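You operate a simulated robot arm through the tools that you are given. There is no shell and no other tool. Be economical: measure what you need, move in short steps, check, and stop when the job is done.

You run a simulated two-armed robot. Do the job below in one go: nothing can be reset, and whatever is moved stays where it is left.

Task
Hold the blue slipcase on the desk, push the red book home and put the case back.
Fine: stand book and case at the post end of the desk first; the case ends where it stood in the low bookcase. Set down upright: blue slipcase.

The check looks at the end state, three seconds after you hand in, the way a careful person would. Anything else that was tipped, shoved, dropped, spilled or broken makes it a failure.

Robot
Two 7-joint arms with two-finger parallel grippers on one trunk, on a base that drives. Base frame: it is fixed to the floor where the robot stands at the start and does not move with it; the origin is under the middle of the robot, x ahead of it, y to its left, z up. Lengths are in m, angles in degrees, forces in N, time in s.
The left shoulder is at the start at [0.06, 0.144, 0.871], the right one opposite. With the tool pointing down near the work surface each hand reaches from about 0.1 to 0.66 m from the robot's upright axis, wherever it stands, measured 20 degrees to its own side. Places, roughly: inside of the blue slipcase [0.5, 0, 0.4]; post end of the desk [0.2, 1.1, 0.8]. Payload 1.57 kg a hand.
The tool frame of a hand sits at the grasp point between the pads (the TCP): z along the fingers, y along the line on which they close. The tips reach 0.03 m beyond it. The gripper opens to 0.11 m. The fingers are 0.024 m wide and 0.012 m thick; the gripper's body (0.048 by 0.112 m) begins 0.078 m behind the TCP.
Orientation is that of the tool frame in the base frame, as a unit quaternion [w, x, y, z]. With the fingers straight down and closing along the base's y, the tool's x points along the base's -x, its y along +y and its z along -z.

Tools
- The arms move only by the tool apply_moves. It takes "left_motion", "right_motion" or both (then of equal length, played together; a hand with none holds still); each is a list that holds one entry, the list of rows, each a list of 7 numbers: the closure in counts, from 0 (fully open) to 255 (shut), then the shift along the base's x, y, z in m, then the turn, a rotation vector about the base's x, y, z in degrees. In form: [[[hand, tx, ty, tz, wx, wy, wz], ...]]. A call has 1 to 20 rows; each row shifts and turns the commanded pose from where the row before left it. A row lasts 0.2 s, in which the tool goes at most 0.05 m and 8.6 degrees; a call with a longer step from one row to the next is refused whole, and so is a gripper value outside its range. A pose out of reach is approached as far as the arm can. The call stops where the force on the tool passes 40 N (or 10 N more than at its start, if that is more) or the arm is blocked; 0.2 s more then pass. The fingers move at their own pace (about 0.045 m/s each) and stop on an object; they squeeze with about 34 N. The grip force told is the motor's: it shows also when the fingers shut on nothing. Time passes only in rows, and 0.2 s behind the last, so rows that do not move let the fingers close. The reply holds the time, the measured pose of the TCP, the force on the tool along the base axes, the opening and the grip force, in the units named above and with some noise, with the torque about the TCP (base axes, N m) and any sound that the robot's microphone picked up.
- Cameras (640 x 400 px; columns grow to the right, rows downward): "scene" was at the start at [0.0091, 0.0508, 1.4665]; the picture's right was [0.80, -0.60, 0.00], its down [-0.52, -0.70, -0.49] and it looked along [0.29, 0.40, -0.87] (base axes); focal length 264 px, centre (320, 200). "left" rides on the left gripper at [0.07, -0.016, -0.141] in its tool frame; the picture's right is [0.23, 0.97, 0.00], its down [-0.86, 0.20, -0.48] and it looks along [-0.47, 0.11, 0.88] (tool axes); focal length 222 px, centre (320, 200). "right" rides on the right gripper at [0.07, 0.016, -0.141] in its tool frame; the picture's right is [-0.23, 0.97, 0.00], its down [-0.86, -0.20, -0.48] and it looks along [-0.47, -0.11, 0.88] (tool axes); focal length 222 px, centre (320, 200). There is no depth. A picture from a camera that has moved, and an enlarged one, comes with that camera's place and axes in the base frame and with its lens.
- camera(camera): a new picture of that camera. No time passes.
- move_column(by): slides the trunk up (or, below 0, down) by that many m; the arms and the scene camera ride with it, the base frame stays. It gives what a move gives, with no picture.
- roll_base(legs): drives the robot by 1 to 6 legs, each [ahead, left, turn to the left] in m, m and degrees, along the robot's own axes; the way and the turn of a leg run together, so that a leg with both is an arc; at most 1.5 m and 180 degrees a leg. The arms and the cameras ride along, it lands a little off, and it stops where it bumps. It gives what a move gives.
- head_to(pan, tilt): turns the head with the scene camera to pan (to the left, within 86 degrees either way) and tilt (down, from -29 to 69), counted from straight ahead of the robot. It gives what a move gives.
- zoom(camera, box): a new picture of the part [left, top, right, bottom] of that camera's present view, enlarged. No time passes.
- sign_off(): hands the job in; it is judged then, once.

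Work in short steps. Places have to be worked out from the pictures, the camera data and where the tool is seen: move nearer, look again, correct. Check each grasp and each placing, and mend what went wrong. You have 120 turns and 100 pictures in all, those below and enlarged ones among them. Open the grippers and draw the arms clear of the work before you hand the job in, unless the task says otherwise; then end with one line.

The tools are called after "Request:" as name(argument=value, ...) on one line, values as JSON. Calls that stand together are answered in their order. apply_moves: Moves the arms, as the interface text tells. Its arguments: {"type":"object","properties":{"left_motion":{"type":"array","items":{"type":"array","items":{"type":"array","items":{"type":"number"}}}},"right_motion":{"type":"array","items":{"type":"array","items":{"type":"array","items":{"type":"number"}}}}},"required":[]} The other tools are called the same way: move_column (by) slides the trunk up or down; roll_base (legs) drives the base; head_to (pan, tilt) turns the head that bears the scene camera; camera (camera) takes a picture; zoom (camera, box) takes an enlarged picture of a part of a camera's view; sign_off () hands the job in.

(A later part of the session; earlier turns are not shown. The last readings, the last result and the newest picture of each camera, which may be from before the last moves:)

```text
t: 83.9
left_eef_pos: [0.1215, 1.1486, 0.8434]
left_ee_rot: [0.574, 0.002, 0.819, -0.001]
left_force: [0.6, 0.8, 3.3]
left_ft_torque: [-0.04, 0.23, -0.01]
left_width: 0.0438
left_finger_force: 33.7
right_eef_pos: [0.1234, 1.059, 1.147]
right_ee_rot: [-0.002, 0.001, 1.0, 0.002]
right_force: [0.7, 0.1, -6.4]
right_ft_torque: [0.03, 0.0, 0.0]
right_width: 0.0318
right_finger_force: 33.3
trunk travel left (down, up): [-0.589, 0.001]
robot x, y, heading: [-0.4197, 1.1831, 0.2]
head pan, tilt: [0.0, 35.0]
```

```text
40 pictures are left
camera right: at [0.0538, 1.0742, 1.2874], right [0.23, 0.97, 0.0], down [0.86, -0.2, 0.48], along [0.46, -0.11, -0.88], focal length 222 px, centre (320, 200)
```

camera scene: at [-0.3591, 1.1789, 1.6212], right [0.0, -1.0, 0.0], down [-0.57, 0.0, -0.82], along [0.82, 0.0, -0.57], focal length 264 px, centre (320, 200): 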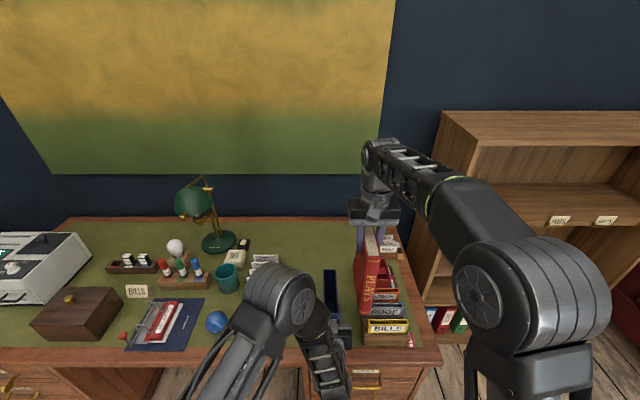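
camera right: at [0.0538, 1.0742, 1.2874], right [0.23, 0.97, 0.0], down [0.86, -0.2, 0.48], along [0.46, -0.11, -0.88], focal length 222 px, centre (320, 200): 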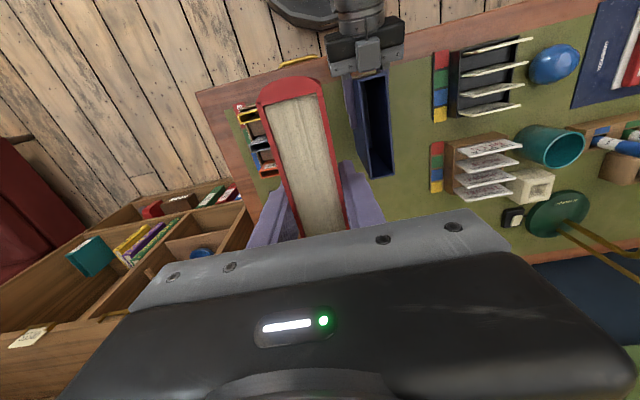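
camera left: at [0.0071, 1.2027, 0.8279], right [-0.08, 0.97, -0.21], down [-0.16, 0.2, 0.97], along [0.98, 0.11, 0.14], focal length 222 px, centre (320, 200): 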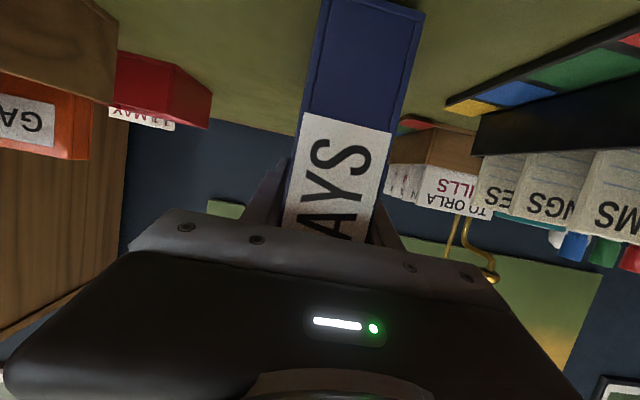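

Case is set down at centre ≈(0.1425, 1.1486). Move the book over it.

Request:
apply_moves(right_motion=[[[255, 0, 0.03, 0, 0, 0, 0], [255, 0, 0.03, 0, 0, 0, 0], [255, 0.01, 0.03, -0.005, 0, 0, 0], [255, 0.011, 0, -0.005, 0, 0, 0], [255, 0, 0, 0, 0, 0, 0]]])

Request:
camera(camera="scene")

Request:
camera(camera="left")

```text
t: 85.1
left_eef_pos: [0.1222, 1.1487, 0.8423]
left_ee_rot: [0.575, 0.001, 0.818, 0.0]
left_force: [-0.4, 1.6, 7.7]
left_ft_torque: [0.0, 0.57, -0.1]
left_width: 0.044
left_finger_force: 33.8
right_eef_pos: [0.1338, 1.0984, 1.1416]
right_ee_rot: [0.0, 0.001, 1.0, 0.001]
right_force: [0.2, 0.1, -5.9]
right_ft_torque: [0.01, 0.0, 0.02]
right_width: 0.0317
right_finger_force: 34.1
right hand out of reach, approached as far as the arm can: row 2, 3
trunk travel left (down, up): [-0.589, 0.001]
robot x, y, heading: [-0.42, 1.1845, 0.0]
head pan, tilt: [0.0, 35.0]
```

```text
39 pictures are left
camera scene: at [-0.3598, 1.179, 1.6213], right [0.0, -1.0, 0.0], down [-0.57, 0.0, -0.82], along [0.82, 0.0, -0.57], focal length 264 px, centre (320, 200)
```

scene: 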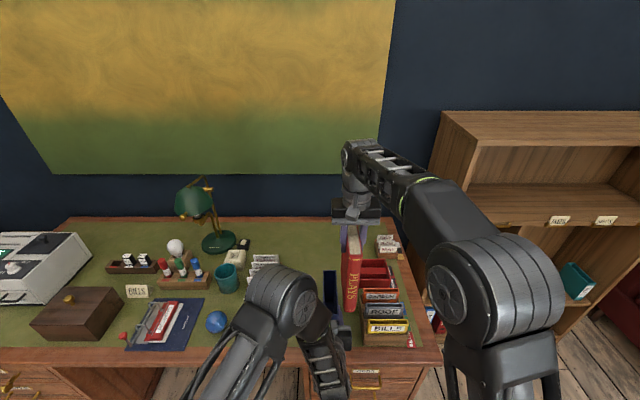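

```text
38 pictures are left
camera left: at [-0.0346, 1.1332, 0.8263], right [-0.08, 0.97, -0.21], down [-0.16, 0.2, 0.97], along [0.98, 0.11, 0.14], focal length 222 px, centre (320, 200)
```

left: 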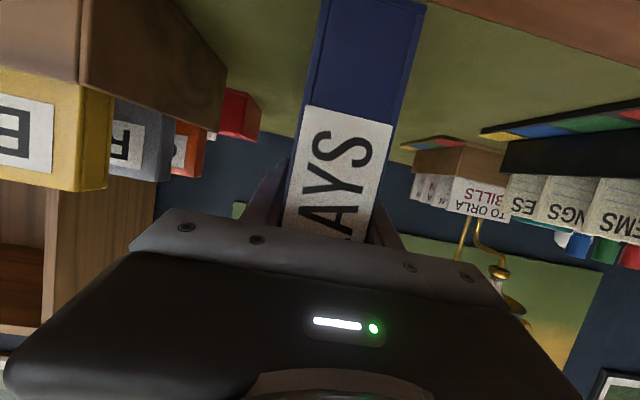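

Reach clamped the lateral move; lower a little and continue in y and x.

Request:
apply_moves(right_motion=[[[255, 0, 0.015, -0.008, 0, 0, 0], [255, 0, 0.02, -0.006, 0, 0, 0], [255, 0.004, 0.015, -0.004, 0, 0, 0], [255, 0.006, 0, -0.002, 0, 0, 0], [255, 0, 0, 0, 0, 0, 0]]])

Request:
zoom(camera="scene", box=[250, 200, 430, 380])

Request:
camera(camera="left")

Request:
camera(camera="right")

```text
t: 86.3
left_eef_pos: [0.1217, 1.1486, 0.8425]
left_ee_rot: [0.575, 0.0, 0.818, 0.0]
left_force: [1.8, 1.5, 9.8]
left_ft_torque: [-0.05, 0.21, -0.05]
left_width: 0.0437
left_finger_force: 34.0
right_eef_pos: [0.1444, 1.1476, 1.1219]
right_ee_rot: [-0.002, 0.001, 1.0, 0.001]
right_force: [-0.6, 0.1, -6.6]
right_ft_torque: [-0.01, 0.02, 0.01]
right_width: 0.0317
right_finger_force: 33.8
trunk travel left (down, up): [-0.589, 0.001]
robot x, y, heading: [-0.4195, 1.1804, 0.2]
head pan, tilt: [0.0, 35.0]
```

```text
2.22 times, centred on (340, 290) of scene
camera zoom: at [-0.3599, 1.179, 1.6213], right [0.0, -1.0, 0.0], down [-0.57, 0.0, -0.82], along [0.82, 0.0, -0.57], focal length 588 px, centre (276, 0)
```

zoom: 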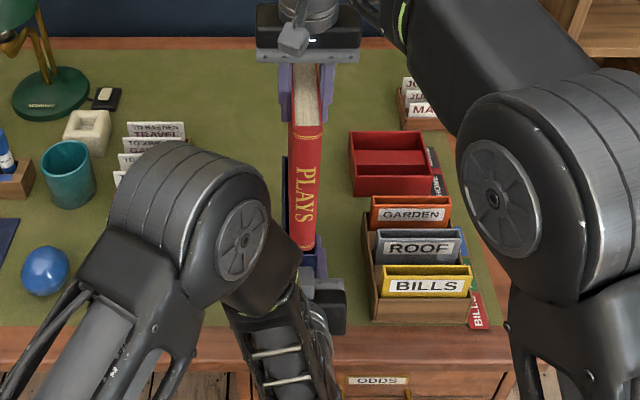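

```text
36 pictures are left
camera left: at [-0.0347, 1.1331, 0.8263], right [-0.08, 0.97, -0.21], down [-0.16, 0.2, 0.97], along [0.98, 0.11, 0.14], focal length 222 px, centre (320, 200)
```

left: 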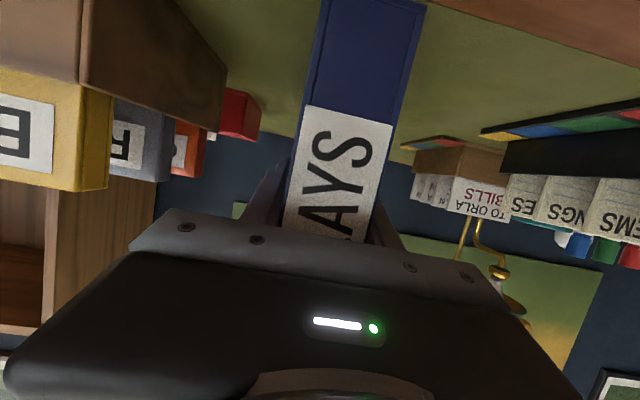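

```text
35 pictures are left
camera right: at [0.0743, 1.1624, 1.262], right [0.23, 0.97, 0.0], down [0.86, -0.2, 0.48], along [0.46, -0.11, -0.88], focal length 222 px, centre (320, 200)
```

right: 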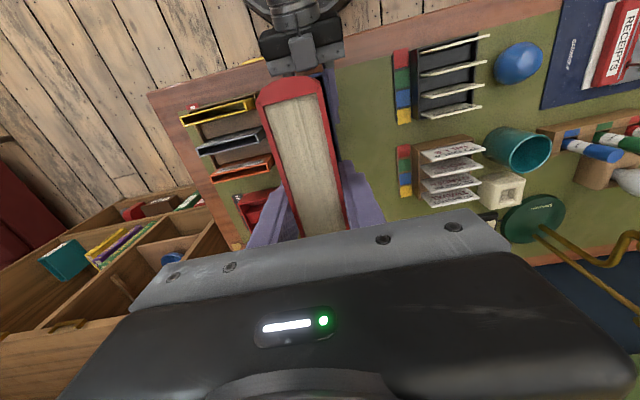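

Hovering right above. Zoom in on the book's bottom edge against the case rim.

Request:
zoom(camera="scene", box=[310, 255, 370, 325])

```text
5.71 times, centred on (340, 290) of scene
camera zoom: at [-0.3599, 1.179, 1.6213], right [0.0, -1.0, 0.0], down [-0.57, 0.0, -0.82], along [0.82, 0.0, -0.57], focal length 1511 px, centre (206, -314)
```

zoom: 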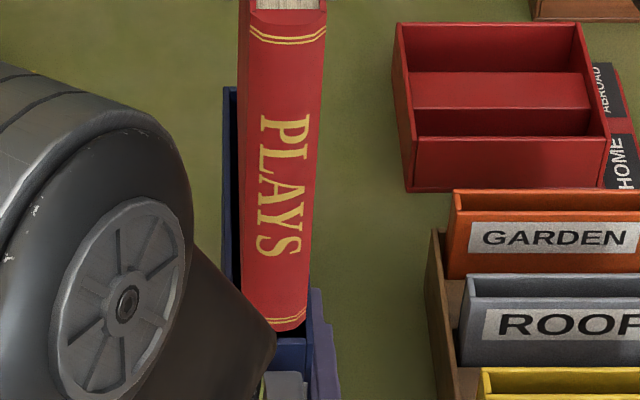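

Alignment looks within ~2 mm. Lower gently with force checks.

Request:
apply_moves(right_motion=[[[255, 0, 0.001, -0.005, 0, 0, 0], [255, 0, 0, -0.005, 0, 0, 0], [255, 0, 0, -0.005, 0, 0, 0], [255, 0, 0, -0.005, 0, 0, 0], [255, 0, 0, 0, 0, 0, 0]]])

Request:
zoom(camera="scene", box=[310, 255, 370, 325])

```text
t: 87.5
left_eef_pos: [0.119, 1.1483, 0.8447]
left_ee_rot: [0.574, 0.001, 0.819, 0.001]
left_force: [-15.1, 4.4, 7.6]
left_ft_torque: [-0.12, -1.19, -0.21]
left_width: 0.0439
left_finger_force: 34.5
right_eef_pos: [0.144, 1.1481, 1.1036]
right_ee_rot: [0.005, 0.001, 1.0, 0.003]
right_force: [18.3, -3.1, 33.5]
right_ft_torque: [-0.76, -0.11, 0.26]
right_width: 0.0321
right_finger_force: 34.2
trunk travel left (down, up): [-0.589, 0.001]
robot x, y, heading: [-0.4173, 1.1817, 0.3]
head pan, tilt: [0.0, 35.0]
```

```text
5.71 times, centred on (340, 290) of scene
camera zoom: at [-0.363, 1.1791, 1.6216], right [0.0, -1.0, 0.0], down [-0.57, 0.0, -0.82], along [0.82, 0.0, -0.57], focal length 1511 px, centre (206, -314)
```

zoom: 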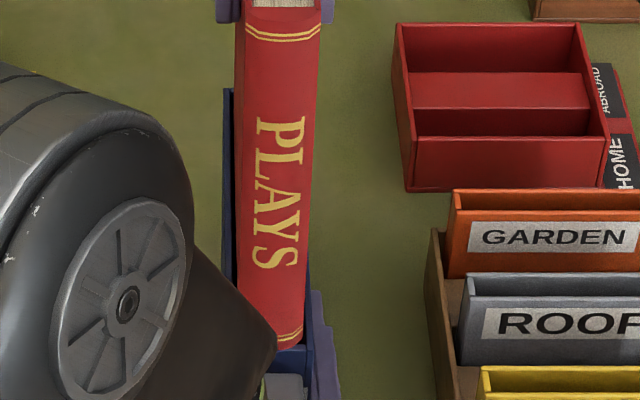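

Contact on the rim; the forces say the book must go a bit to +x. Lift 1 cm, shift +4 mm and retry.

Request:
apply_moves(right_motion=[[[255, 0, 0, 0.01, 0, 0, 0], [255, 0.004, -0.0005, 0.003, 0, 0, 0], [255, 0, 0, 0, 0, 0, 0]]])

Request:
apply_moves(right_motion=[[[255, 0, 0, -0.005, 0, 0, 0], [255, 0, 0, -0.005, 0, 0, 0], [255, 0, 0, -0.003, 0, 0, 0], [255, 0, 0, -0.003, 0, 0, 0], [255, 0, 0, 0, 0, 0, 0]]])

Request:
zoom(camera="scene", box=[310, 255, 370, 325])

```text
t: 88.3
left_eef_pos: [0.1226, 1.1487, 0.8452]
left_ee_rot: [0.575, 0.0, 0.818, 0.001]
left_force: [1.0, -1.1, 10.7]
left_ft_torque: [-0.08, 0.53, 0.04]
left_width: 0.0437
left_finger_force: 34.4
right_eef_pos: [0.1476, 1.1471, 1.1122]
right_ee_rot: [-0.003, -0.001, 1.0, 0.001]
right_force: [0.4, -0.2, -7.3]
right_ft_torque: [0.0, 0.0, 0.0]
right_width: 0.0319
right_finger_force: 33.1
trunk travel left (down, up): [-0.589, 0.001]
robot x, y, heading: [-0.4183, 1.1827, -0.1]
head pan, tilt: [0.0, 35.0]
```

```text
t: 89.3
left_eef_pos: [0.1213, 1.1495, 0.8433]
left_ee_rot: [0.575, 0.0, 0.818, 0.001]
left_force: [-5.5, 0.9, 8.9]
left_ft_torque: [0.16, 0.89, -0.08]
left_width: 0.0438
left_finger_force: 33.3
right_eef_pos: [0.1479, 1.1469, 1.1035]
right_ee_rot: [0.003, 0.001, 1.0, 0.003]
right_force: [2.1, -0.9, 8.6]
right_ft_torque: [-0.48, 1.07, 0.11]
right_width: 0.0318
right_finger_force: 34.4
trunk travel left (down, up): [-0.589, 0.001]
robot x, y, heading: [-0.4185, 1.1816, -0.0]
head pan, tilt: [0.0, 35.0]
stopped in row 5 (right hand): the force on the tool passed its limit at 42 N (the readings are from after the stop); the commanded pose is now the measured one
```

```text
5.71 times, centred on (340, 290) of scene
camera zoom: at [-0.3615, 1.179, 1.6213], right [0.0, -1.0, 0.0], down [-0.57, 0.0, -0.82], along [0.82, 0.0, -0.57], focal length 1511 px, centre (206, -314)
```

zoom: 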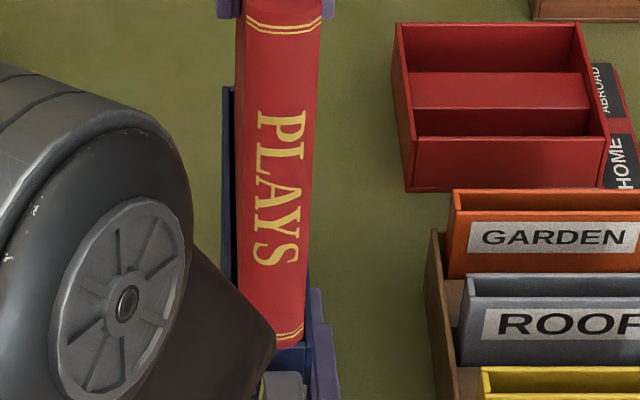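

Front edge still catches. Lift, shift +3.5 mm in x and +1.7 mm in y, and retry.

Request:
apply_moves(right_motion=[[[255, 0, 0, 0.006, 0, 0, 0], [255, 0.0035, 0.0017, 0.003, 0, 0, 0], [255, 0, 0, 0, 0, 0, 0]]])

Request:
zoom(camera="scene", box=[320, 290, 350, 325])

Request:
apply_moves(right_motion=[[[255, 0, 0, -0.005, 0, 0, 0], [255, 0, 0, -0.004, 0, 0, 0], [255, 0, 0, -0.003, 0, 0, 0], [255, 0, 0, -0.003, 0, 0, 0], [255, 0, 0, 0, 0, 0, 0]]])

```text
t: 90.2
left_eef_pos: [0.1215, 1.1486, 0.8437]
left_ee_rot: [0.575, 0.0, 0.818, 0.0]
left_force: [-2.5, -0.2, 15.9]
left_ft_torque: [-0.06, 1.31, 0.03]
left_width: 0.0437
left_finger_force: 33.9
right_eef_pos: [0.1514, 1.15, 1.1113]
right_ee_rot: [0.002, 0.001, 1.0, 0.003]
right_force: [0.6, -0.5, -6.5]
right_ft_torque: [0.0, -0.03, -0.05]
right_width: 0.0319
right_finger_force: 33.7
trunk travel left (down, up): [-0.589, 0.001]
robot x, y, heading: [-0.4214, 1.1856, -0.2]
head pan, tilt: [0.0, 35.0]
```

```text
11.43 times, centred on (335, 308) of scene
camera zoom: at [-0.3607, 1.1788, 1.6213], right [0.0, -1.0, 0.0], down [-0.57, 0.0, -0.82], along [0.82, 0.0, -0.57], focal length 3022 px, centre (149, -1029)
```

zoom: 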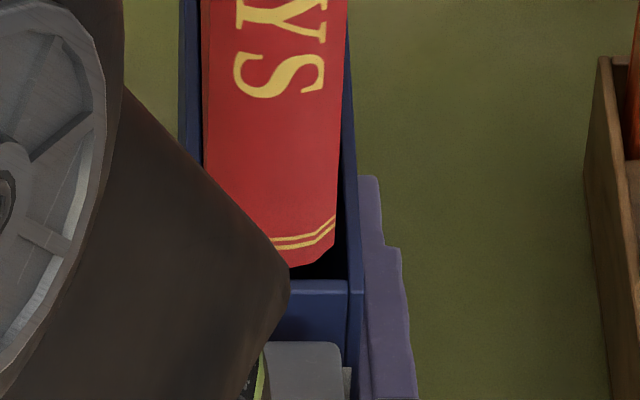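

```text
t: 91.2
left_eef_pos: [0.1205, 1.1507, 0.8438]
left_ee_rot: [0.575, 0.001, 0.818, 0.0]
left_force: [-5.0, 0.6, 10.3]
left_ft_torque: [0.1, 1.15, -0.01]
left_width: 0.044
left_finger_force: 33.8
right_eef_pos: [0.1533, 1.1504, 1.1024]
right_ee_rot: [0.01, 0.0, 1.0, 0.005]
right_force: [0.2, -1.2, 9.9]
right_ft_torque: [-0.45, 1.39, 0.1]
right_width: 0.0318
right_finger_force: 34.3
trunk travel left (down, up): [-0.589, 0.001]
robot x, y, heading: [-0.4162, 1.1827, -0.1]
head pan, tilt: [0.0, 35.0]
stopped in row 5 (right hand): the force on the tool passed its limit at 51 N (the readings are from after the stop); the commanded pose is now the measured one
```

Contact again, near the front. I look closely at the current state.

Request:
zoom(camera="scene", box=[318, 262, 354, 322])

Request:
zoom(camera="right", box=[220, 40, 420, 250])

```text
6.67 times, centred on (336, 292) of scene
camera zoom: at [-0.3617, 1.179, 1.6212], right [0.0, -1.0, 0.0], down [-0.57, 0.0, -0.82], along [0.82, 0.0, -0.57], focal length 1763 px, centre (213, -413)
```

zoom: 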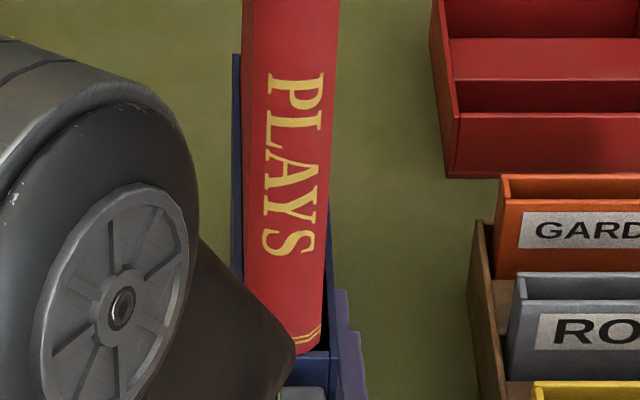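

```text
1.90 times, centred on (320, 145) of right
camera zoom: at [0.0807, 1.1645, 1.242], right [0.23, 0.97, 0.01], down [0.85, -0.21, 0.49], along [0.48, -0.1, -0.87], focal length 423 px, centre (320, 305)
```

zoom: 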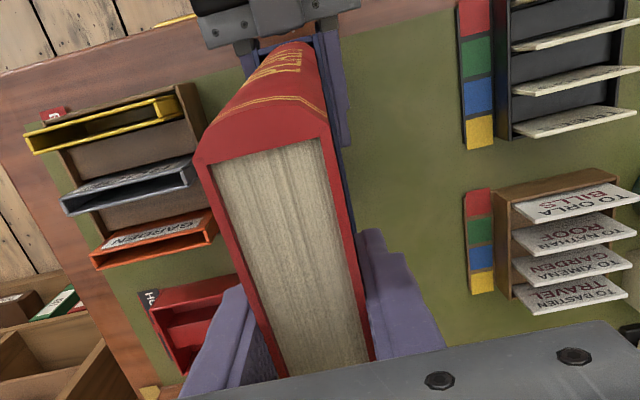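

The right camera looks down the spine. Zoom further there.

Request:
zoom(camera="right", box=[285, 40, 345, 85])

```text
8.89 times, centred on (315, 62) of right
camera zoom: at [0.0807, 1.1645, 1.242], right [0.23, 0.97, 0.01], down [0.85, -0.21, 0.49], along [0.48, -0.1, -0.87], focal length 1974 px, centre (364, 1422)
```

zoom: 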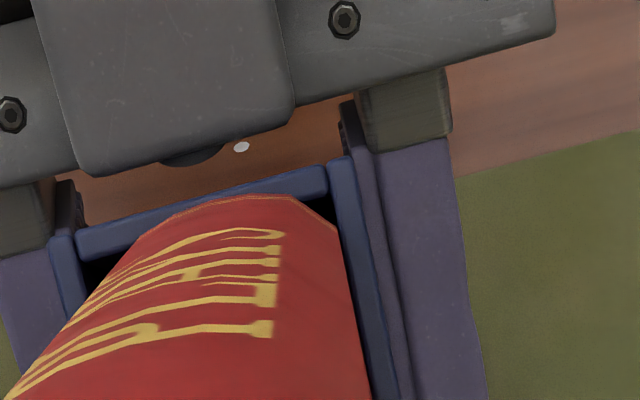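

Clear picture: the spine's bulge sits ~4 mm over the front wall, and there's a bit more gap on the left (−y). I lift, level the tool, shift +4.5 mm x, −1.5 mm y, then look again.

Request:
apply_moves(right_motion=[[[255, 0, 0, 0.006, 0, 0, 0], [255, 0.002, -0.0015, 0.002, -0.34, 1.1, 0], [255, 0.0025, 0, 0, 0, 0, 0], [255, 0, 0, 0, 0, 0, 0]]])

Request:
zoom(camera="right", box=[285, 40, 345, 85])

```text
t: 92.2
left_eef_pos: [0.1219, 1.1488, 0.8436]
left_ee_rot: [0.575, 0.0, 0.818, 0.001]
left_force: [-2.1, 0.6, 17.3]
left_ft_torque: [-0.18, 1.2, 0.0]
left_width: 0.0438
left_finger_force: 34.7
right_eef_pos: [0.159, 1.149, 1.1087]
right_ee_rot: [-0.001, 0.0, 1.0, 0.002]
right_force: [0.4, 1.1, -7.3]
right_ft_torque: [-0.01, -0.04, -0.02]
right_width: 0.0318
right_finger_force: 34.1
trunk travel left (down, up): [-0.589, 0.001]
robot x, y, heading: [-0.4214, 1.1812, -0.0]
head pan, tilt: [0.0, 35.0]
```

```text
8.89 times, centred on (315, 62) of right
camera zoom: at [0.0887, 1.1641, 1.25], right [0.23, 0.97, 0.0], down [0.86, -0.2, 0.48], along [0.46, -0.11, -0.88], focal length 1974 px, centre (364, 1422)
```

zoom: 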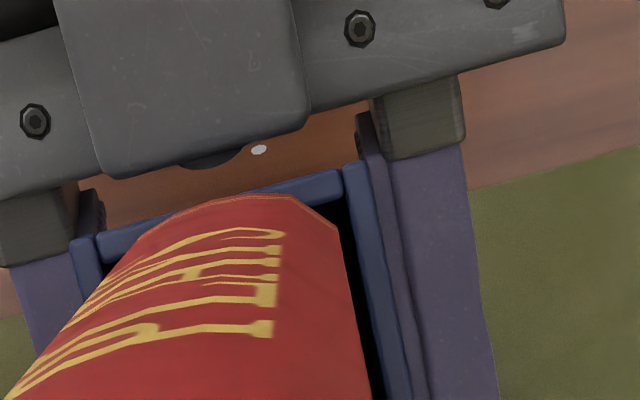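

y is centred now; the bulge still overlaps the front wall by ~3 mm. Shift +4 mm in x and re-look.

Request:
apply_moves(right_motion=[[[255, 0.004, 0, 0, 0, 0, 0], [255, 0, 0, -0.003, 0, 0, 0], [255, 0, 0, 0, 0, 0, 0]]])

Request:
zoom(camera="right", box=[285, 40, 345, 85])

```text
t: 93.0
left_eef_pos: [0.1224, 1.1504, 0.8432]
left_ee_rot: [0.575, 0.002, 0.818, -0.001]
left_force: [0.5, -0.9, 18.0]
left_ft_torque: [-0.19, 1.07, -0.01]
left_width: 0.0438
left_finger_force: 33.9
right_eef_pos: [0.1629, 1.1476, 1.1081]
right_ee_rot: [0.0, 0.001, 1.0, 0.001]
right_force: [-0.3, -0.4, -6.8]
right_ft_torque: [-0.02, -0.03, 0.01]
right_width: 0.0319
right_finger_force: 34.1
trunk travel left (down, up): [-0.589, 0.001]
robot x, y, heading: [-0.4172, 1.181, 0.0]
head pan, tilt: [0.0, 35.0]
```

```text
8.89 times, centred on (315, 62) of right
camera zoom: at [0.0927, 1.1636, 1.2479], right [0.23, 0.97, 0.0], down [0.86, -0.2, 0.48], along [0.46, -0.11, -0.88], focal length 1974 px, centre (364, 1422)
```

zoom: 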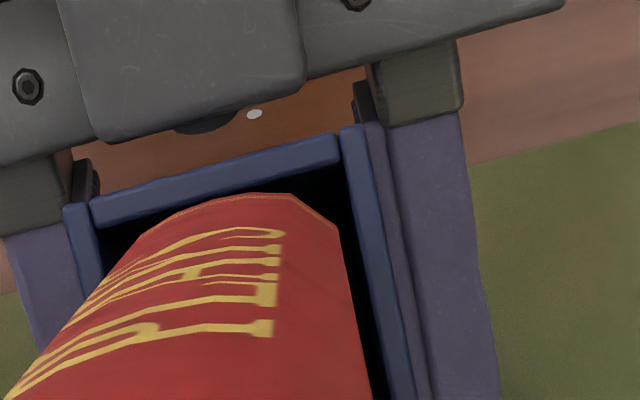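

Now the book's outline sits fully inside the rim. Lower gently.

Request:
apply_moves(right_motion=[[[255, 0, 0, -0.004, 0, 0, 0], [255, 0, 0, -0.004, 0, 0, 0], [255, 0, 0, -0.004, 0, 0, 0], [255, 0, 0, -0.004, 0, 0, 0], [255, 0, 0, -0.004, 0, 0, 0], [255, 0, 0, 0, 0, 0, 0]]])

Request:
zoom(camera="right", box=[285, 40, 345, 85])

```text
t: 94.4
left_eef_pos: [0.123, 1.1491, 0.8443]
left_ee_rot: [0.576, 0.001, 0.818, 0.0]
left_force: [3.8, -1.5, 20.7]
left_ft_torque: [-0.21, 0.99, 0.04]
left_width: 0.0436
left_finger_force: 34.2
right_eef_pos: [0.163, 1.1486, 1.0857]
right_ee_rot: [-0.001, 0.001, 1.0, 0.002]
right_force: [0.2, -0.9, -5.6]
right_ft_torque: [0.0, -0.02, 0.02]
right_width: 0.032
right_finger_force: 33.6
trunk travel left (down, up): [-0.589, 0.001]
robot x, y, heading: [-0.4201, 1.181, -0.2]
head pan, tilt: [0.0, 35.0]
```

```text
8.89 times, centred on (315, 62) of right
camera zoom: at [0.0927, 1.1639, 1.2266], right [0.23, 0.97, 0.0], down [0.86, -0.2, 0.48], along [0.46, -0.11, -0.88], focal length 1974 px, centre (364, 1422)
```

zoom: 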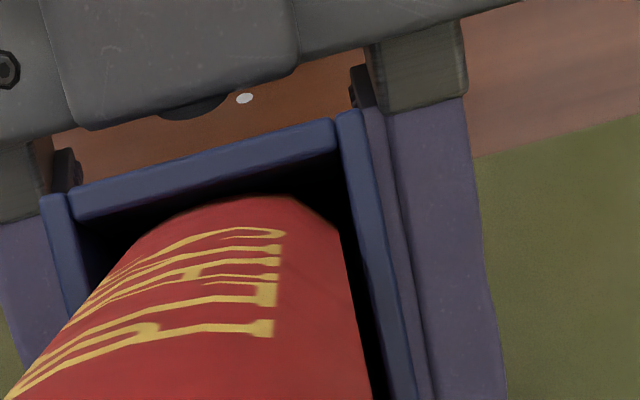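

The book is entering freely. Continue down in steps.

Request:
apply_moves(right_motion=[[[255, 0, 0, -0.01, 0, 0, 0], [255, 0, 0, -0.01, 0, 0, 0], [255, 0, 0, -0.01, 0, 0, 0], [255, 0, 0, -0.01, 0, 0, 0], [255, 0, 0, -0.01, 0, 0, 0], [255, 0, 0, -0.01, 0, 0, 0], [255, 0, 0, 0, 0, 0, 0]]])

Request:
camera(camera="scene")

```text
t: 96.0
left_eef_pos: [0.1212, 1.1504, 0.8438]
left_ee_rot: [0.574, 0.0, 0.819, 0.002]
left_force: [21.2, -1.4, -1.2]
left_ft_torque: [0.16, 1.07, -0.09]
left_width: 0.0437
left_finger_force: 34.1
right_eef_pos: [0.1609, 1.1502, 1.0239]
right_ee_rot: [-0.003, 0.001, 1.0, 0.002]
right_force: [-17.4, 1.4, 21.8]
right_ft_torque: [0.33, -0.44, 0.12]
right_width: 0.0319
right_finger_force: 34.4
trunk travel left (down, up): [-0.589, 0.001]
robot x, y, heading: [-0.419, 1.1827, 0.2]
head pan, tilt: [0.0, 35.0]
```

```text
24 pictures are left
camera scene: at [-0.3616, 1.179, 1.6212], right [0.0, -1.0, 0.0], down [-0.57, 0.0, -0.82], along [0.82, 0.0, -0.57], focal length 264 px, centre (320, 200)
```

scene: 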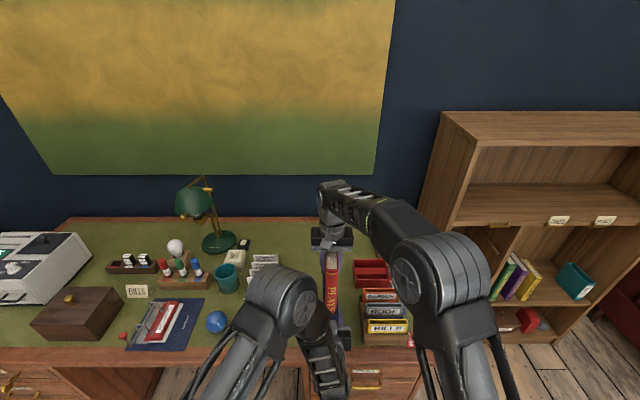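

Side load shows the book pressing the rear wall; ease −3 mm in x and continue.

Request:
apply_moves(right_motion=[[[255, -0.003, -0.0005, 0.002, 0, 0, 0], [255, 0, 0, 0, 0, 0, 0]]])

Request:
apply_moves(right_motion=[[[255, 0, 0, -0.006, 0, 0, 0], [255, 0, 0, -0.006, 0, 0, 0], [255, 0, 0, -0.006, 0, 0, 0], [255, 0, 0, 0, 0, 0, 0]]])

```text
t: 96.6
left_eef_pos: [0.1215, 1.1483, 0.8424]
left_ee_rot: [0.575, 0.001, 0.818, 0.0]
left_force: [-4.0, -4.4, 13.3]
left_ft_torque: [0.38, -0.33, 0.35]
left_width: 0.0438
left_finger_force: 34.1
right_eef_pos: [0.1604, 1.1471, 1.0275]
right_ee_rot: [-0.002, 0.001, 1.0, 0.003]
right_force: [3.5, 7.1, -14.1]
right_ft_torque: [1.04, -1.33, -0.32]
right_width: 0.032
right_finger_force: 33.9
trunk travel left (down, up): [-0.589, 0.001]
robot x, y, heading: [-0.4233, 1.1832, -0.2]
head pan, tilt: [0.0, 35.0]
```

```text
t: 97.6
left_eef_pos: [0.1216, 1.1486, 0.8433]
left_ee_rot: [0.574, 0.002, 0.819, 0.0]
left_force: [18.8, -6.8, -1.8]
left_ft_torque: [-0.72, 1.2, -0.88]
left_width: 0.0438
left_finger_force: 33.6
right_eef_pos: [0.1602, 1.1477, 1.0114]
right_ee_rot: [-0.001, 0.001, 1.0, 0.003]
right_force: [-14.8, -3.2, 24.0]
right_ft_torque: [-0.34, -1.12, 0.01]
right_width: 0.0318
right_finger_force: 34.0
trunk travel left (down, up): [-0.589, 0.001]
robot x, y, heading: [-0.4164, 1.1826, 0.0]
head pan, tilt: [0.0, 35.0]
```

Moving with friction (~30 N). Ease a bit more −x and continue.

Request:
apply_moves(right_motion=[[[255, -0.002, 0, 0, 0, 0, 0], [255, 0, 0, -0.005, 0, 0, 0], [255, 0, 0, -0.005, 0, 0, 0], [255, 0, 0, -0.005, 0, 0, 0], [255, 0, 0, 0, 0, 0, 0]]])

```text
t: 98.8
left_eef_pos: [0.1213, 1.1492, 0.8437]
left_ee_rot: [0.574, 0.001, 0.819, 0.001]
left_force: [5.5, -6.7, 5.1]
left_ft_torque: [-0.24, 0.13, -0.53]
left_width: 0.0434
left_finger_force: 34.4
right_eef_pos: [0.157, 1.1466, 0.996]
right_ee_rot: [-0.001, 0.001, 1.0, 0.003]
right_force: [-5.0, 1.6, 9.3]
right_ft_torque: [0.18, -1.26, -0.03]
right_width: 0.0317
right_finger_force: 34.2
trunk travel left (down, up): [-0.589, 0.001]
robot x, y, heading: [-0.4168, 1.1834, -0.0]
head pan, tilt: [0.0, 35.0]
```

Much freer. Continue to TCP ≈0.963.

Request:
apply_moves(right_motion=[[[255, -0.001, 0, -0.005, 0, 0, 0], [255, 0, 0, -0.006, 0, 0, 0], [255, 0, 0, -0.006, 0, 0, 0], [255, 0, 0, -0.006, 0, 0, 0], [255, 0, 0, -0.006, 0, 0, 0], [255, 0, 0, 0, 0, 0, 0]]])

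Request:
zoom(camera="right", box=[220, 20, 420, 250])

Request:
zoom(camera="scene", box=[290, 220, 380, 340])

```text
t: 100.2
left_eef_pos: [0.1221, 1.1507, 0.8426]
left_ee_rot: [0.574, 0.0, 0.819, 0.001]
left_force: [9.3, -6.0, 5.0]
left_ft_torque: [-0.29, 1.31, -0.54]
left_width: 0.0434
left_finger_force: 34.1
right_eef_pos: [0.1565, 1.1472, 0.9665]
right_ee_rot: [-0.001, 0.001, 1.0, 0.003]
right_force: [-13.3, 0.9, 8.4]
right_ft_torque: [0.01, -1.04, 0.02]
right_width: 0.032
right_finger_force: 33.6
trunk travel left (down, up): [-0.589, 0.001]
robot x, y, heading: [-0.4213, 1.183, -0.2]
head pan, tilt: [0.0, 35.0]
```

```text
1.74 times, centred on (320, 135) of right
camera zoom: at [0.0861, 1.1626, 1.1073], right [0.23, 0.97, 0.0], down [0.86, -0.2, 0.47], along [0.46, -0.11, -0.88], focal length 386 px, centre (320, 313)
```

zoom: 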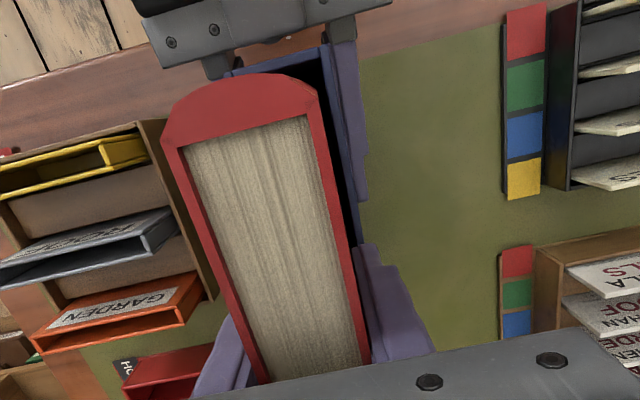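

```text
3.33 times, centred on (335, 280) of scene
camera zoom: at [-0.3616, 1.1781, 1.6214], right [0.0, -1.0, 0.0], down [-0.57, 0.0, -0.82], along [0.82, 0.0, -0.57], focal length 881 px, centre (270, -67)
```

zoom: 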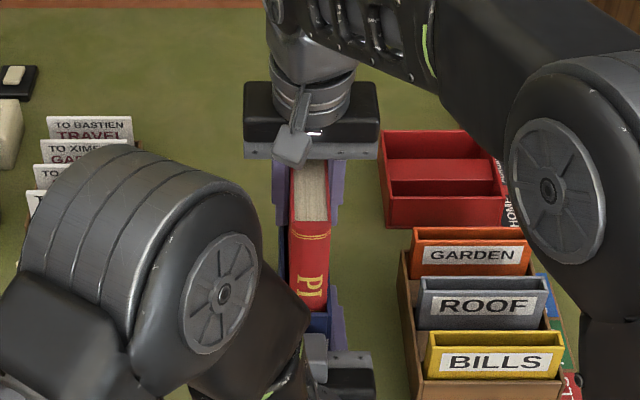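

Nearly in. Lower another ~8 mm, then release and raise for a top push.

Request:
apply_moves(right_motion=[[[255, -0.001, 0, -0.004, 0, 0, 0], [255, 0, 0, -0.004, 0, 0, 0], [255, 0, 0, 0, 0, 0, 0]]])

Request:
apply_moves(right_motion=[[[130, 0, 0, 0, 0, 0, 0], [130, 0, 0, 0, 0, 0, 0], [130, 0, 0, 0, 0, 0, 0], [130, 0, 0, 0.02, 0, 0, 0], [130, 0, 0, 0.03, 0, 0, 0], [130, 0, 0, 0.03, 0, 0, 0], [255, 0, 0, 0.01, 0, 0, 0], [255, 0, 0, 0, 0, 0, 0], [255, 0, 0, 0, 0, 0, 0], [255, 0, 0, 0, 0, 0, 0], [255, 0, 0, 0, 0, 0, 0]]])

Request:
camera(camera="right")

Request:
zoom(camera="scene", box=[290, 220, 380, 340])

```text
t: 101.0
left_eef_pos: [0.1224, 1.1494, 0.8419]
left_ee_rot: [0.574, 0.0, 0.819, 0.001]
left_force: [1.6, -3.9, 8.8]
left_ft_torque: [-0.14, 0.12, -0.46]
left_width: 0.0439
left_finger_force: 34.0
right_eef_pos: [0.1552, 1.1478, 0.9595]
right_ee_rot: [-0.001, 0.001, 1.0, 0.001]
right_force: [-5.4, 1.8, 0.9]
right_ft_torque: [0.08, -0.77, 0.16]
right_width: 0.0318
right_finger_force: 34.0
trunk travel left (down, up): [-0.589, 0.001]
robot x, y, heading: [-0.4162, 1.1815, -0.2]
head pan, tilt: [0.0, 35.0]
```

```text
t: 103.4
left_eef_pos: [0.1214, 1.15, 0.8432]
left_ee_rot: [0.575, 0.001, 0.818, 0.0]
left_force: [-4.6, 0.8, 2.3]
left_ft_torque: [-0.07, 0.51, -0.05]
left_width: 0.0439
left_finger_force: 33.8
right_eef_pos: [0.156, 1.1469, 1.049]
right_ee_rot: [-0.002, 0.001, 1.0, 0.002]
right_force: [0.3, -0.5, 0.1]
right_ft_torque: [-0.01, 0.03, 0.01]
right_width: 0.0
right_finger_force: 21.3
trunk travel left (down, up): [-0.589, 0.001]
robot x, y, heading: [-0.4191, 1.1812, -0.1]
head pan, tilt: [0.0, 35.0]
```

```text
21 pictures are left
camera right: at [0.0863, 1.1622, 1.1894], right [0.23, 0.97, 0.0], down [0.86, -0.2, 0.48], along [0.46, -0.11, -0.88], focal length 222 px, centre (320, 200)
```

right: 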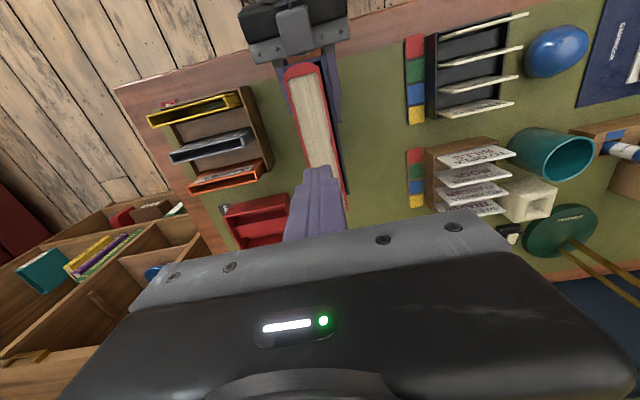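

```text
3.33 times, centred on (335, 280) of scene
camera zoom: at [-0.36, 1.1787, 1.6213], right [0.0, -1.0, 0.0], down [-0.57, 0.0, -0.82], along [0.82, 0.0, -0.57], focal length 881 px, centre (270, -67)
```

zoom: 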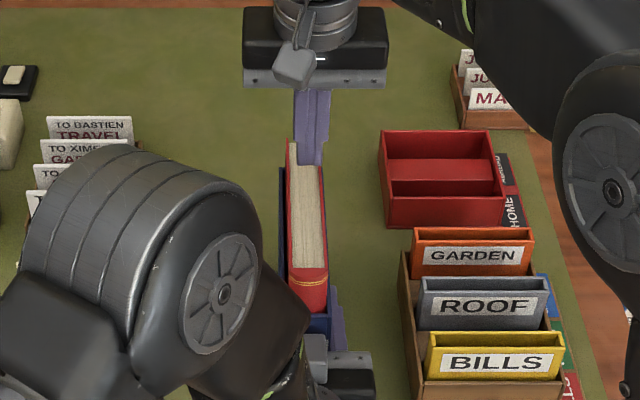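

Closed fingers are over the book's middle. Push down until force builds.

Request:
apply_moves(right_motion=[[[255, 0, 0.001, -0.015, 0, 0, 0], [255, 0, 0, -0.015, 0, 0, 0], [255, 0, 0, -0.006, 0, 0, 0], [255, 0, 0, -0.005, 0, 0, 0], [255, 0, 0, -0.005, 0, 0, 0], [255, 0, 0, -0.005, 0, 0, 0], [255, 0, 0, -0.005, 0, 0, 0], [255, 0, 0, -0.005, 0, 0, 0], [255, 0, 0, -0.005, 0, 0, 0], [255, 0, 0, 0, 0, 0, 0]]])

```text
t: 104.8
left_eef_pos: [0.1217, 1.15, 0.8423]
left_ee_rot: [0.573, 0.001, 0.819, 0.0]
left_force: [-2.6, 1.2, 3.6]
left_ft_torque: [-0.01, -0.01, 0.12]
left_width: 0.0439
left_finger_force: 34.1
right_eef_pos: [0.1569, 1.1499, 1.0036]
right_ee_rot: [0.001, 0.0, 1.0, 0.005]
right_force: [-3.2, -0.5, 5.8]
right_ft_torque: [-0.11, 0.14, 0.0]
right_width: 0.0
right_finger_force: 21.3
trunk travel left (down, up): [-0.589, 0.001]
robot x, y, heading: [-0.4207, 1.1812, 0.0]
head pan, tilt: [0.0, 35.0]
stopped in row 7 (right hand): the force on the tool passed its limit at 47 N (the readings are from after the stop); the commanded pose is now the measured one
```

Stopped at 47 N with tips ≈0.974 (about the expected home height). Push once more to see whether it moves.

Request:
apply_moves(right_motion=[[[255, 0, 0, -0.003, 0, 0, 0], [255, 0, 0, -0.002, 0, 0, 0], [255, 0, 0, -0.001, 0, 0, 0], [255, 0, 0, 0, 0, 0, 0]]])

Request:
zoom(camera="scene", box=[300, 240, 370, 340])

```text
t: 105.4
left_eef_pos: [0.1228, 1.1487, 0.8422]
left_ee_rot: [0.573, -0.001, 0.819, 0.001]
left_force: [-5.2, -0.6, 7.0]
left_ft_torque: [0.15, 0.8, 0.22]
left_width: 0.0439
left_finger_force: 33.9
right_eef_pos: [0.1563, 1.1512, 1.0035]
right_ee_rot: [0.004, 0.001, 1.0, 0.005]
right_force: [-3.3, -1.3, 7.7]
right_ft_torque: [-0.11, 0.15, -0.02]
right_width: 0.0
right_finger_force: 21.3
trunk travel left (down, up): [-0.589, 0.001]
robot x, y, heading: [-0.4189, 1.1802, -0.3]
head pan, tilt: [0.0, 35.0]
stopped in row 2 (right hand): the force on the tool passed its limit at 44 N (the readings are from after the stop); the commanded pose is now the measured one
```

```text
4.00 times, centred on (335, 290) of scene
camera zoom: at [-0.3618, 1.1786, 1.6214], right [0.0, -1.0, 0.0], down [-0.57, 0.0, -0.82], along [0.82, 0.0, -0.57], focal length 1058 px, centre (260, -160)
```

zoom: 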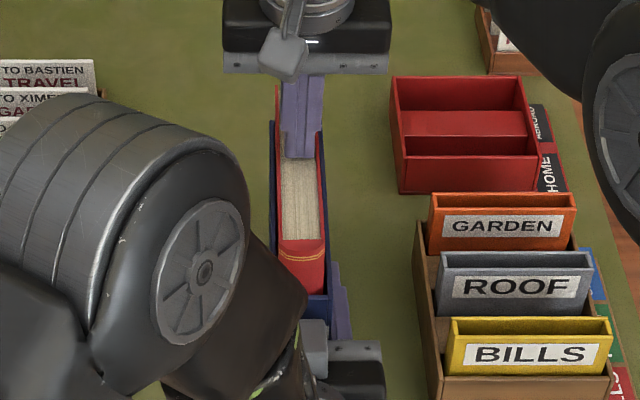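

The book doesn't move under 45 N and its top sits at the home height. Retreat the right hand up and to the side, then inspect.

Request:
apply_moves(right_motion=[[[255, 0, 0, 0.02, 0, 0, 0], [255, 0, 0, 0.03, 0, 0, 0], [255, 0, 0, 0.03, 0, 0, 0], [255, -0.03, -0.03, 0.02, 0, 0, 0], [255, -0.02, -0.04, 0, 0, 0, 0], [255, -0.02, -0.04, 0, 0, 0, 0], [200, -0.01, -0.04, 0, 0, 0, 0], [100, 0, -0.04, 0, 0, 0, 0], [0, 0, -0.04, 0, 0, 0, 0], [0, 0, -0.04, 0, 0, 0, 0], [0, 0, 0, 0, 0, 0, 0]]])

Request:
camera(camera="right")

Request:
zoom(camera="scene", box=[300, 240, 370, 340])

```text
t: 107.8
left_eef_pos: [0.1233, 1.1492, 0.8418]
left_ee_rot: [0.574, 0.0, 0.819, 0.0]
left_force: [-0.8, -1.0, 17.4]
left_ft_torque: [-0.07, 0.06, -0.1]
left_width: 0.044
left_finger_force: 33.4
right_eef_pos: [0.0776, 0.8788, 1.1051]
right_ee_rot: [0.004, 0.001, 1.0, 0.006]
right_force: [0.3, -0.8, 0.3]
right_ft_torque: [-0.03, -0.02, 0.03]
right_width: 0.1
right_finger_force: 0.0
trunk travel left (down, up): [-0.589, 0.001]
robot x, y, heading: [-0.4171, 1.1785, -0.2]
head pan, tilt: [0.0, 35.0]
```

```text
18 pictures are left
camera right: at [0.0061, 0.8929, 1.2443], right [0.23, 0.97, 0.01], down [0.85, -0.21, 0.48], along [0.47, -0.1, -0.88], focal length 222 px, centre (320, 200)
```

right: 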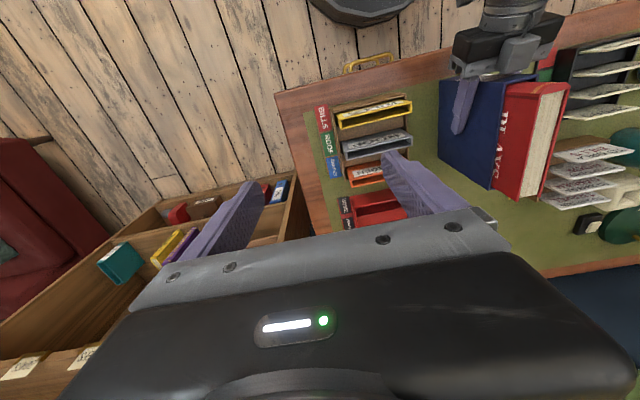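

```text
4.00 times, centred on (335, 290) of scene
camera zoom: at [-0.3611, 1.1783, 1.6214], right [0.0, -1.0, 0.0], down [-0.57, 0.0, -0.82], along [0.82, 0.0, -0.57], focal length 1058 px, centre (260, -160)
```

zoom: 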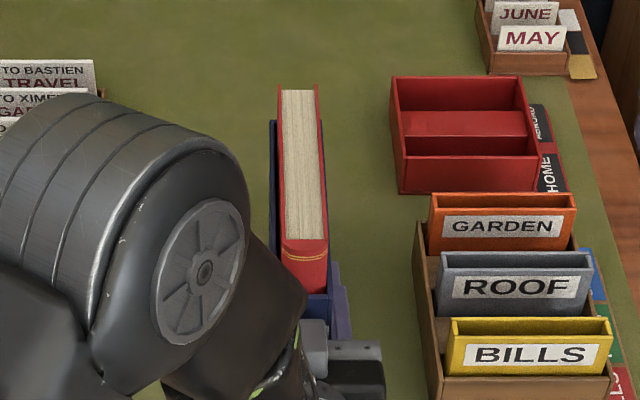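

Side view available — zoom to verify how far the book protrudes.

Request:
zoom(camera="right", box=[420, 50, 600, 220])

```text
2.35 times, centred on (510, 135) of right
camera zoom: at [0.0061, 0.8929, 1.2443], right [0.23, 0.97, 0.01], down [0.85, -0.21, 0.48], along [0.47, -0.1, -0.88], focal length 523 px, centre (-127, 353)
```

zoom: 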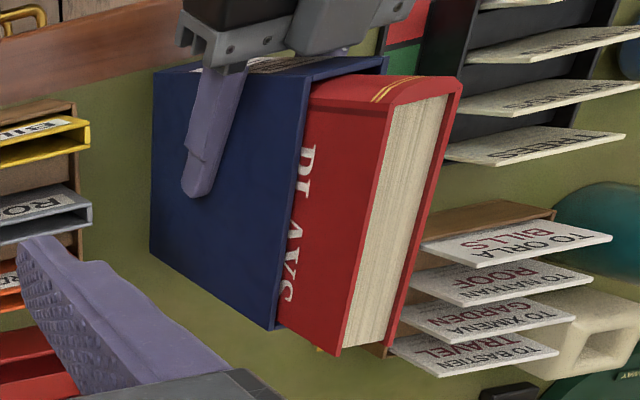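

Protrusion ≈0.048 level front-to-rear, equal to the height difference (0.045) plus the floor thickness — book is home. Lift the case with the left hand and check.

Request:
apply_moves(left_motion=[[[255, 0, 0, 0.008, 0, 0, 0], [255, 0, 0, 0.012, 0, 0, 0], [255, 0, 0, 0, 0, 0, 0]]])

Request:
zoom(camera="right", box=[420, 50, 600, 220])

```text
t: 108.6
left_eef_pos: [0.1245, 1.1509, 0.8597]
left_ee_rot: [0.571, 0.001, 0.821, 0.0]
left_force: [-0.1, 0.4, -8.9]
left_ft_torque: [-0.03, 0.19, -0.01]
left_width: 0.0437
left_finger_force: 33.7
right_eef_pos: [0.0796, 0.8786, 1.1032]
right_ee_rot: [0.003, 0.001, 1.0, 0.006]
right_force: [1.2, -0.3, 0.5]
right_ft_torque: [0.01, 0.01, 0.0]
right_width: 0.11
right_finger_force: 0.0
trunk travel left (down, up): [-0.589, 0.001]
robot x, y, heading: [-0.4134, 1.1835, -0.1]
head pan, tilt: [0.0, 35.0]
```

```text
2.35 times, centred on (510, 135) of right
camera zoom: at [0.0083, 0.8935, 1.2432], right [0.23, 0.97, 0.01], down [0.85, -0.21, 0.48], along [0.47, -0.1, -0.88], focal length 523 px, centre (-127, 353)
```

zoom: 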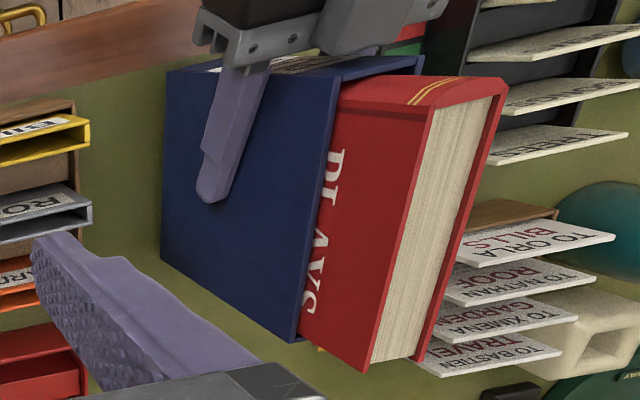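

Lift holds (8.9 N, upright). Raise, then drive back the way I came.

Request:
apply_moves(left_motion=[[[255, 0.01, 0, 0.03, 0, 0, 0], [255, 0.01, 0, 0.03, 0, 0, 0], [255, 0.01, 0, 0.03, 0, 0, 0], [255, 0.01, 0, 0.03, 0, 0, 0], [255, 0, 0, 0.03, 0, 0, 0], [255, 0, 0, 0.03, 0, 0, 0], [255, 0, 0, 0, 0, 0, 0]]])

Request:
roll_base(legs=[[-0.35, 0, 0], [0, -1.15, 0]])

Request:
head_to(pan=0, tilt=40)

Request:
camera(camera="scene")

```text
t: 110.2
left_eef_pos: [0.1654, 1.1507, 1.0396]
left_ee_rot: [0.572, 0.0, 0.82, 0.001]
left_force: [0.2, -0.3, -8.4]
left_ft_torque: [0.01, 0.21, 0.01]
left_width: 0.0437
left_finger_force: 33.7
right_eef_pos: [0.0797, 0.8785, 1.103]
right_ee_rot: [0.004, 0.001, 1.0, 0.006]
right_force: [-0.1, 0.2, -0.6]
right_ft_torque: [-0.04, -0.03, 0.02]
right_width: 0.1099
right_finger_force: 0.0
trunk travel left (down, up): [-0.589, 0.001]
robot x, y, heading: [-0.4196, 1.1812, 0.1]
head pan, tilt: [0.0, 35.0]
```

```text
t: 117.9
left_eef_pos: [-0.1869, 0.0098, 1.0393]
left_ee_rot: [0.572, -0.002, 0.82, 0.002]
left_force: [-0.2, 0.5, -8.6]
left_ft_torque: [0.04, 0.19, 0.04]
left_width: 0.0438
left_finger_force: 34.4
right_eef_pos: [-0.2709, -0.2625, 1.1023]
right_ee_rot: [0.004, -0.002, 1.0, 0.005]
right_force: [0.3, 0.5, 0.3]
right_ft_torque: [0.02, 0.0, 0.0]
right_width: 0.1098
right_finger_force: 0.0
trunk travel left (down, up): [-0.589, 0.001]
robot x, y, heading: [-0.7718, 0.0364, 0.3]
head pan, tilt: [0.0, 35.0]
```

```text
t: 118.6
left_eef_pos: [-0.1881, 0.0106, 1.0403]
left_ee_rot: [0.572, -0.003, 0.82, 0.003]
left_force: [0.1, -0.2, -8.2]
left_ft_torque: [0.02, 0.22, -0.02]
left_width: 0.0437
left_finger_force: 34.3
right_eef_pos: [-0.2714, -0.2623, 1.1033]
right_ee_rot: [0.004, -0.002, 1.0, 0.006]
right_force: [0.6, -0.1, 0.7]
right_ft_torque: [0.0, 0.02, 0.03]
right_width: 0.1099
right_finger_force: 0.1
trunk travel left (down, up): [-0.589, 0.001]
robot x, y, heading: [-0.769, 0.038, -0.0]
head pan, tilt: [0.0, 40.0]
```

```text
14 pictures are left
camera scene: at [-0.7135, 0.0356, 1.6137], right [0.0, -1.0, 0.0], down [-0.64, 0.0, -0.77], along [0.77, 0.0, -0.64], focal length 264 px, centre (320, 200)
```

scene: 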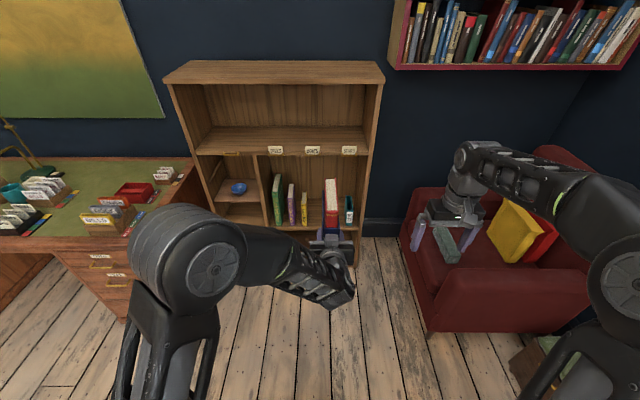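

Bookcase ahead, everything else in place. Lower the trunk and drive forward so the case is just at its compartment, above its slot.

Request:
move_column(by=-0.38)

Request:
roll_base(legs=[[0.52, 0, 0]])

Request:
camera(camera="scene")

```text
t: 122.3
left_eef_pos: [-0.1874, 0.0101, 0.6591]
left_ee_rot: [0.572, -0.002, 0.82, 0.003]
left_force: [-0.3, 0.4, -8.4]
left_ft_torque: [-0.01, 0.23, -0.01]
left_width: 0.0437
left_finger_force: 33.6
right_eef_pos: [-0.2718, -0.2612, 0.7235]
right_ee_rot: [0.004, -0.002, 1.0, 0.006]
right_force: [-0.2, -0.5, 0.0]
right_ft_torque: [-0.03, 0.02, -0.04]
right_width: 0.1102
right_finger_force: 0.0
trunk travel left (down, up): [-0.209, 0.381]
robot x, y, heading: [-0.769, 0.0393, 0.2]
head pan, tilt: [0.0, 40.0]
```

```text
t: 125.3
left_eef_pos: [0.3399, 0.0071, 0.6595]
left_ee_rot: [0.572, 0.001, 0.82, 0.0]
left_force: [0.3, 1.0, -9.5]
left_ft_torque: [0.0, 0.2, -0.02]
left_width: 0.0434
left_finger_force: 33.8
right_eef_pos: [0.2532, -0.2651, 0.7234]
right_ee_rot: [0.004, 0.001, 1.0, 0.006]
right_force: [0.0, 0.9, -0.5]
right_ft_torque: [0.0, -0.01, 0.0]
right_width: 0.1098
right_finger_force: 0.1
trunk travel left (down, up): [-0.209, 0.381]
robot x, y, heading: [-0.2404, 0.0329, 0.1]
head pan, tilt: [0.0, 40.0]
```

```text
13 pictures are left
camera scene: at [-0.1874, 0.0352, 1.2337], right [0.0, -1.0, 0.0], down [-0.64, 0.0, -0.77], along [0.77, 0.0, -0.64], focal length 264 px, centre (320, 200)
```

scene: 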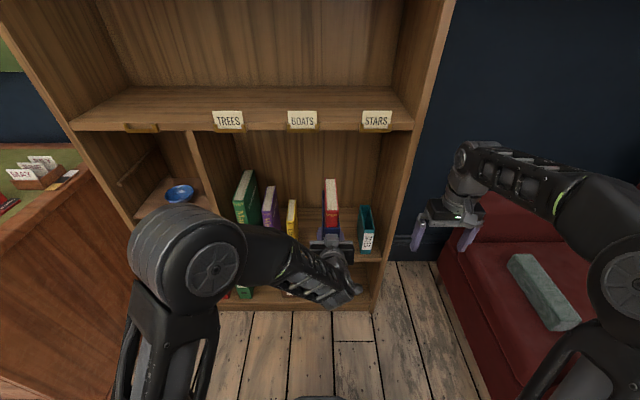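

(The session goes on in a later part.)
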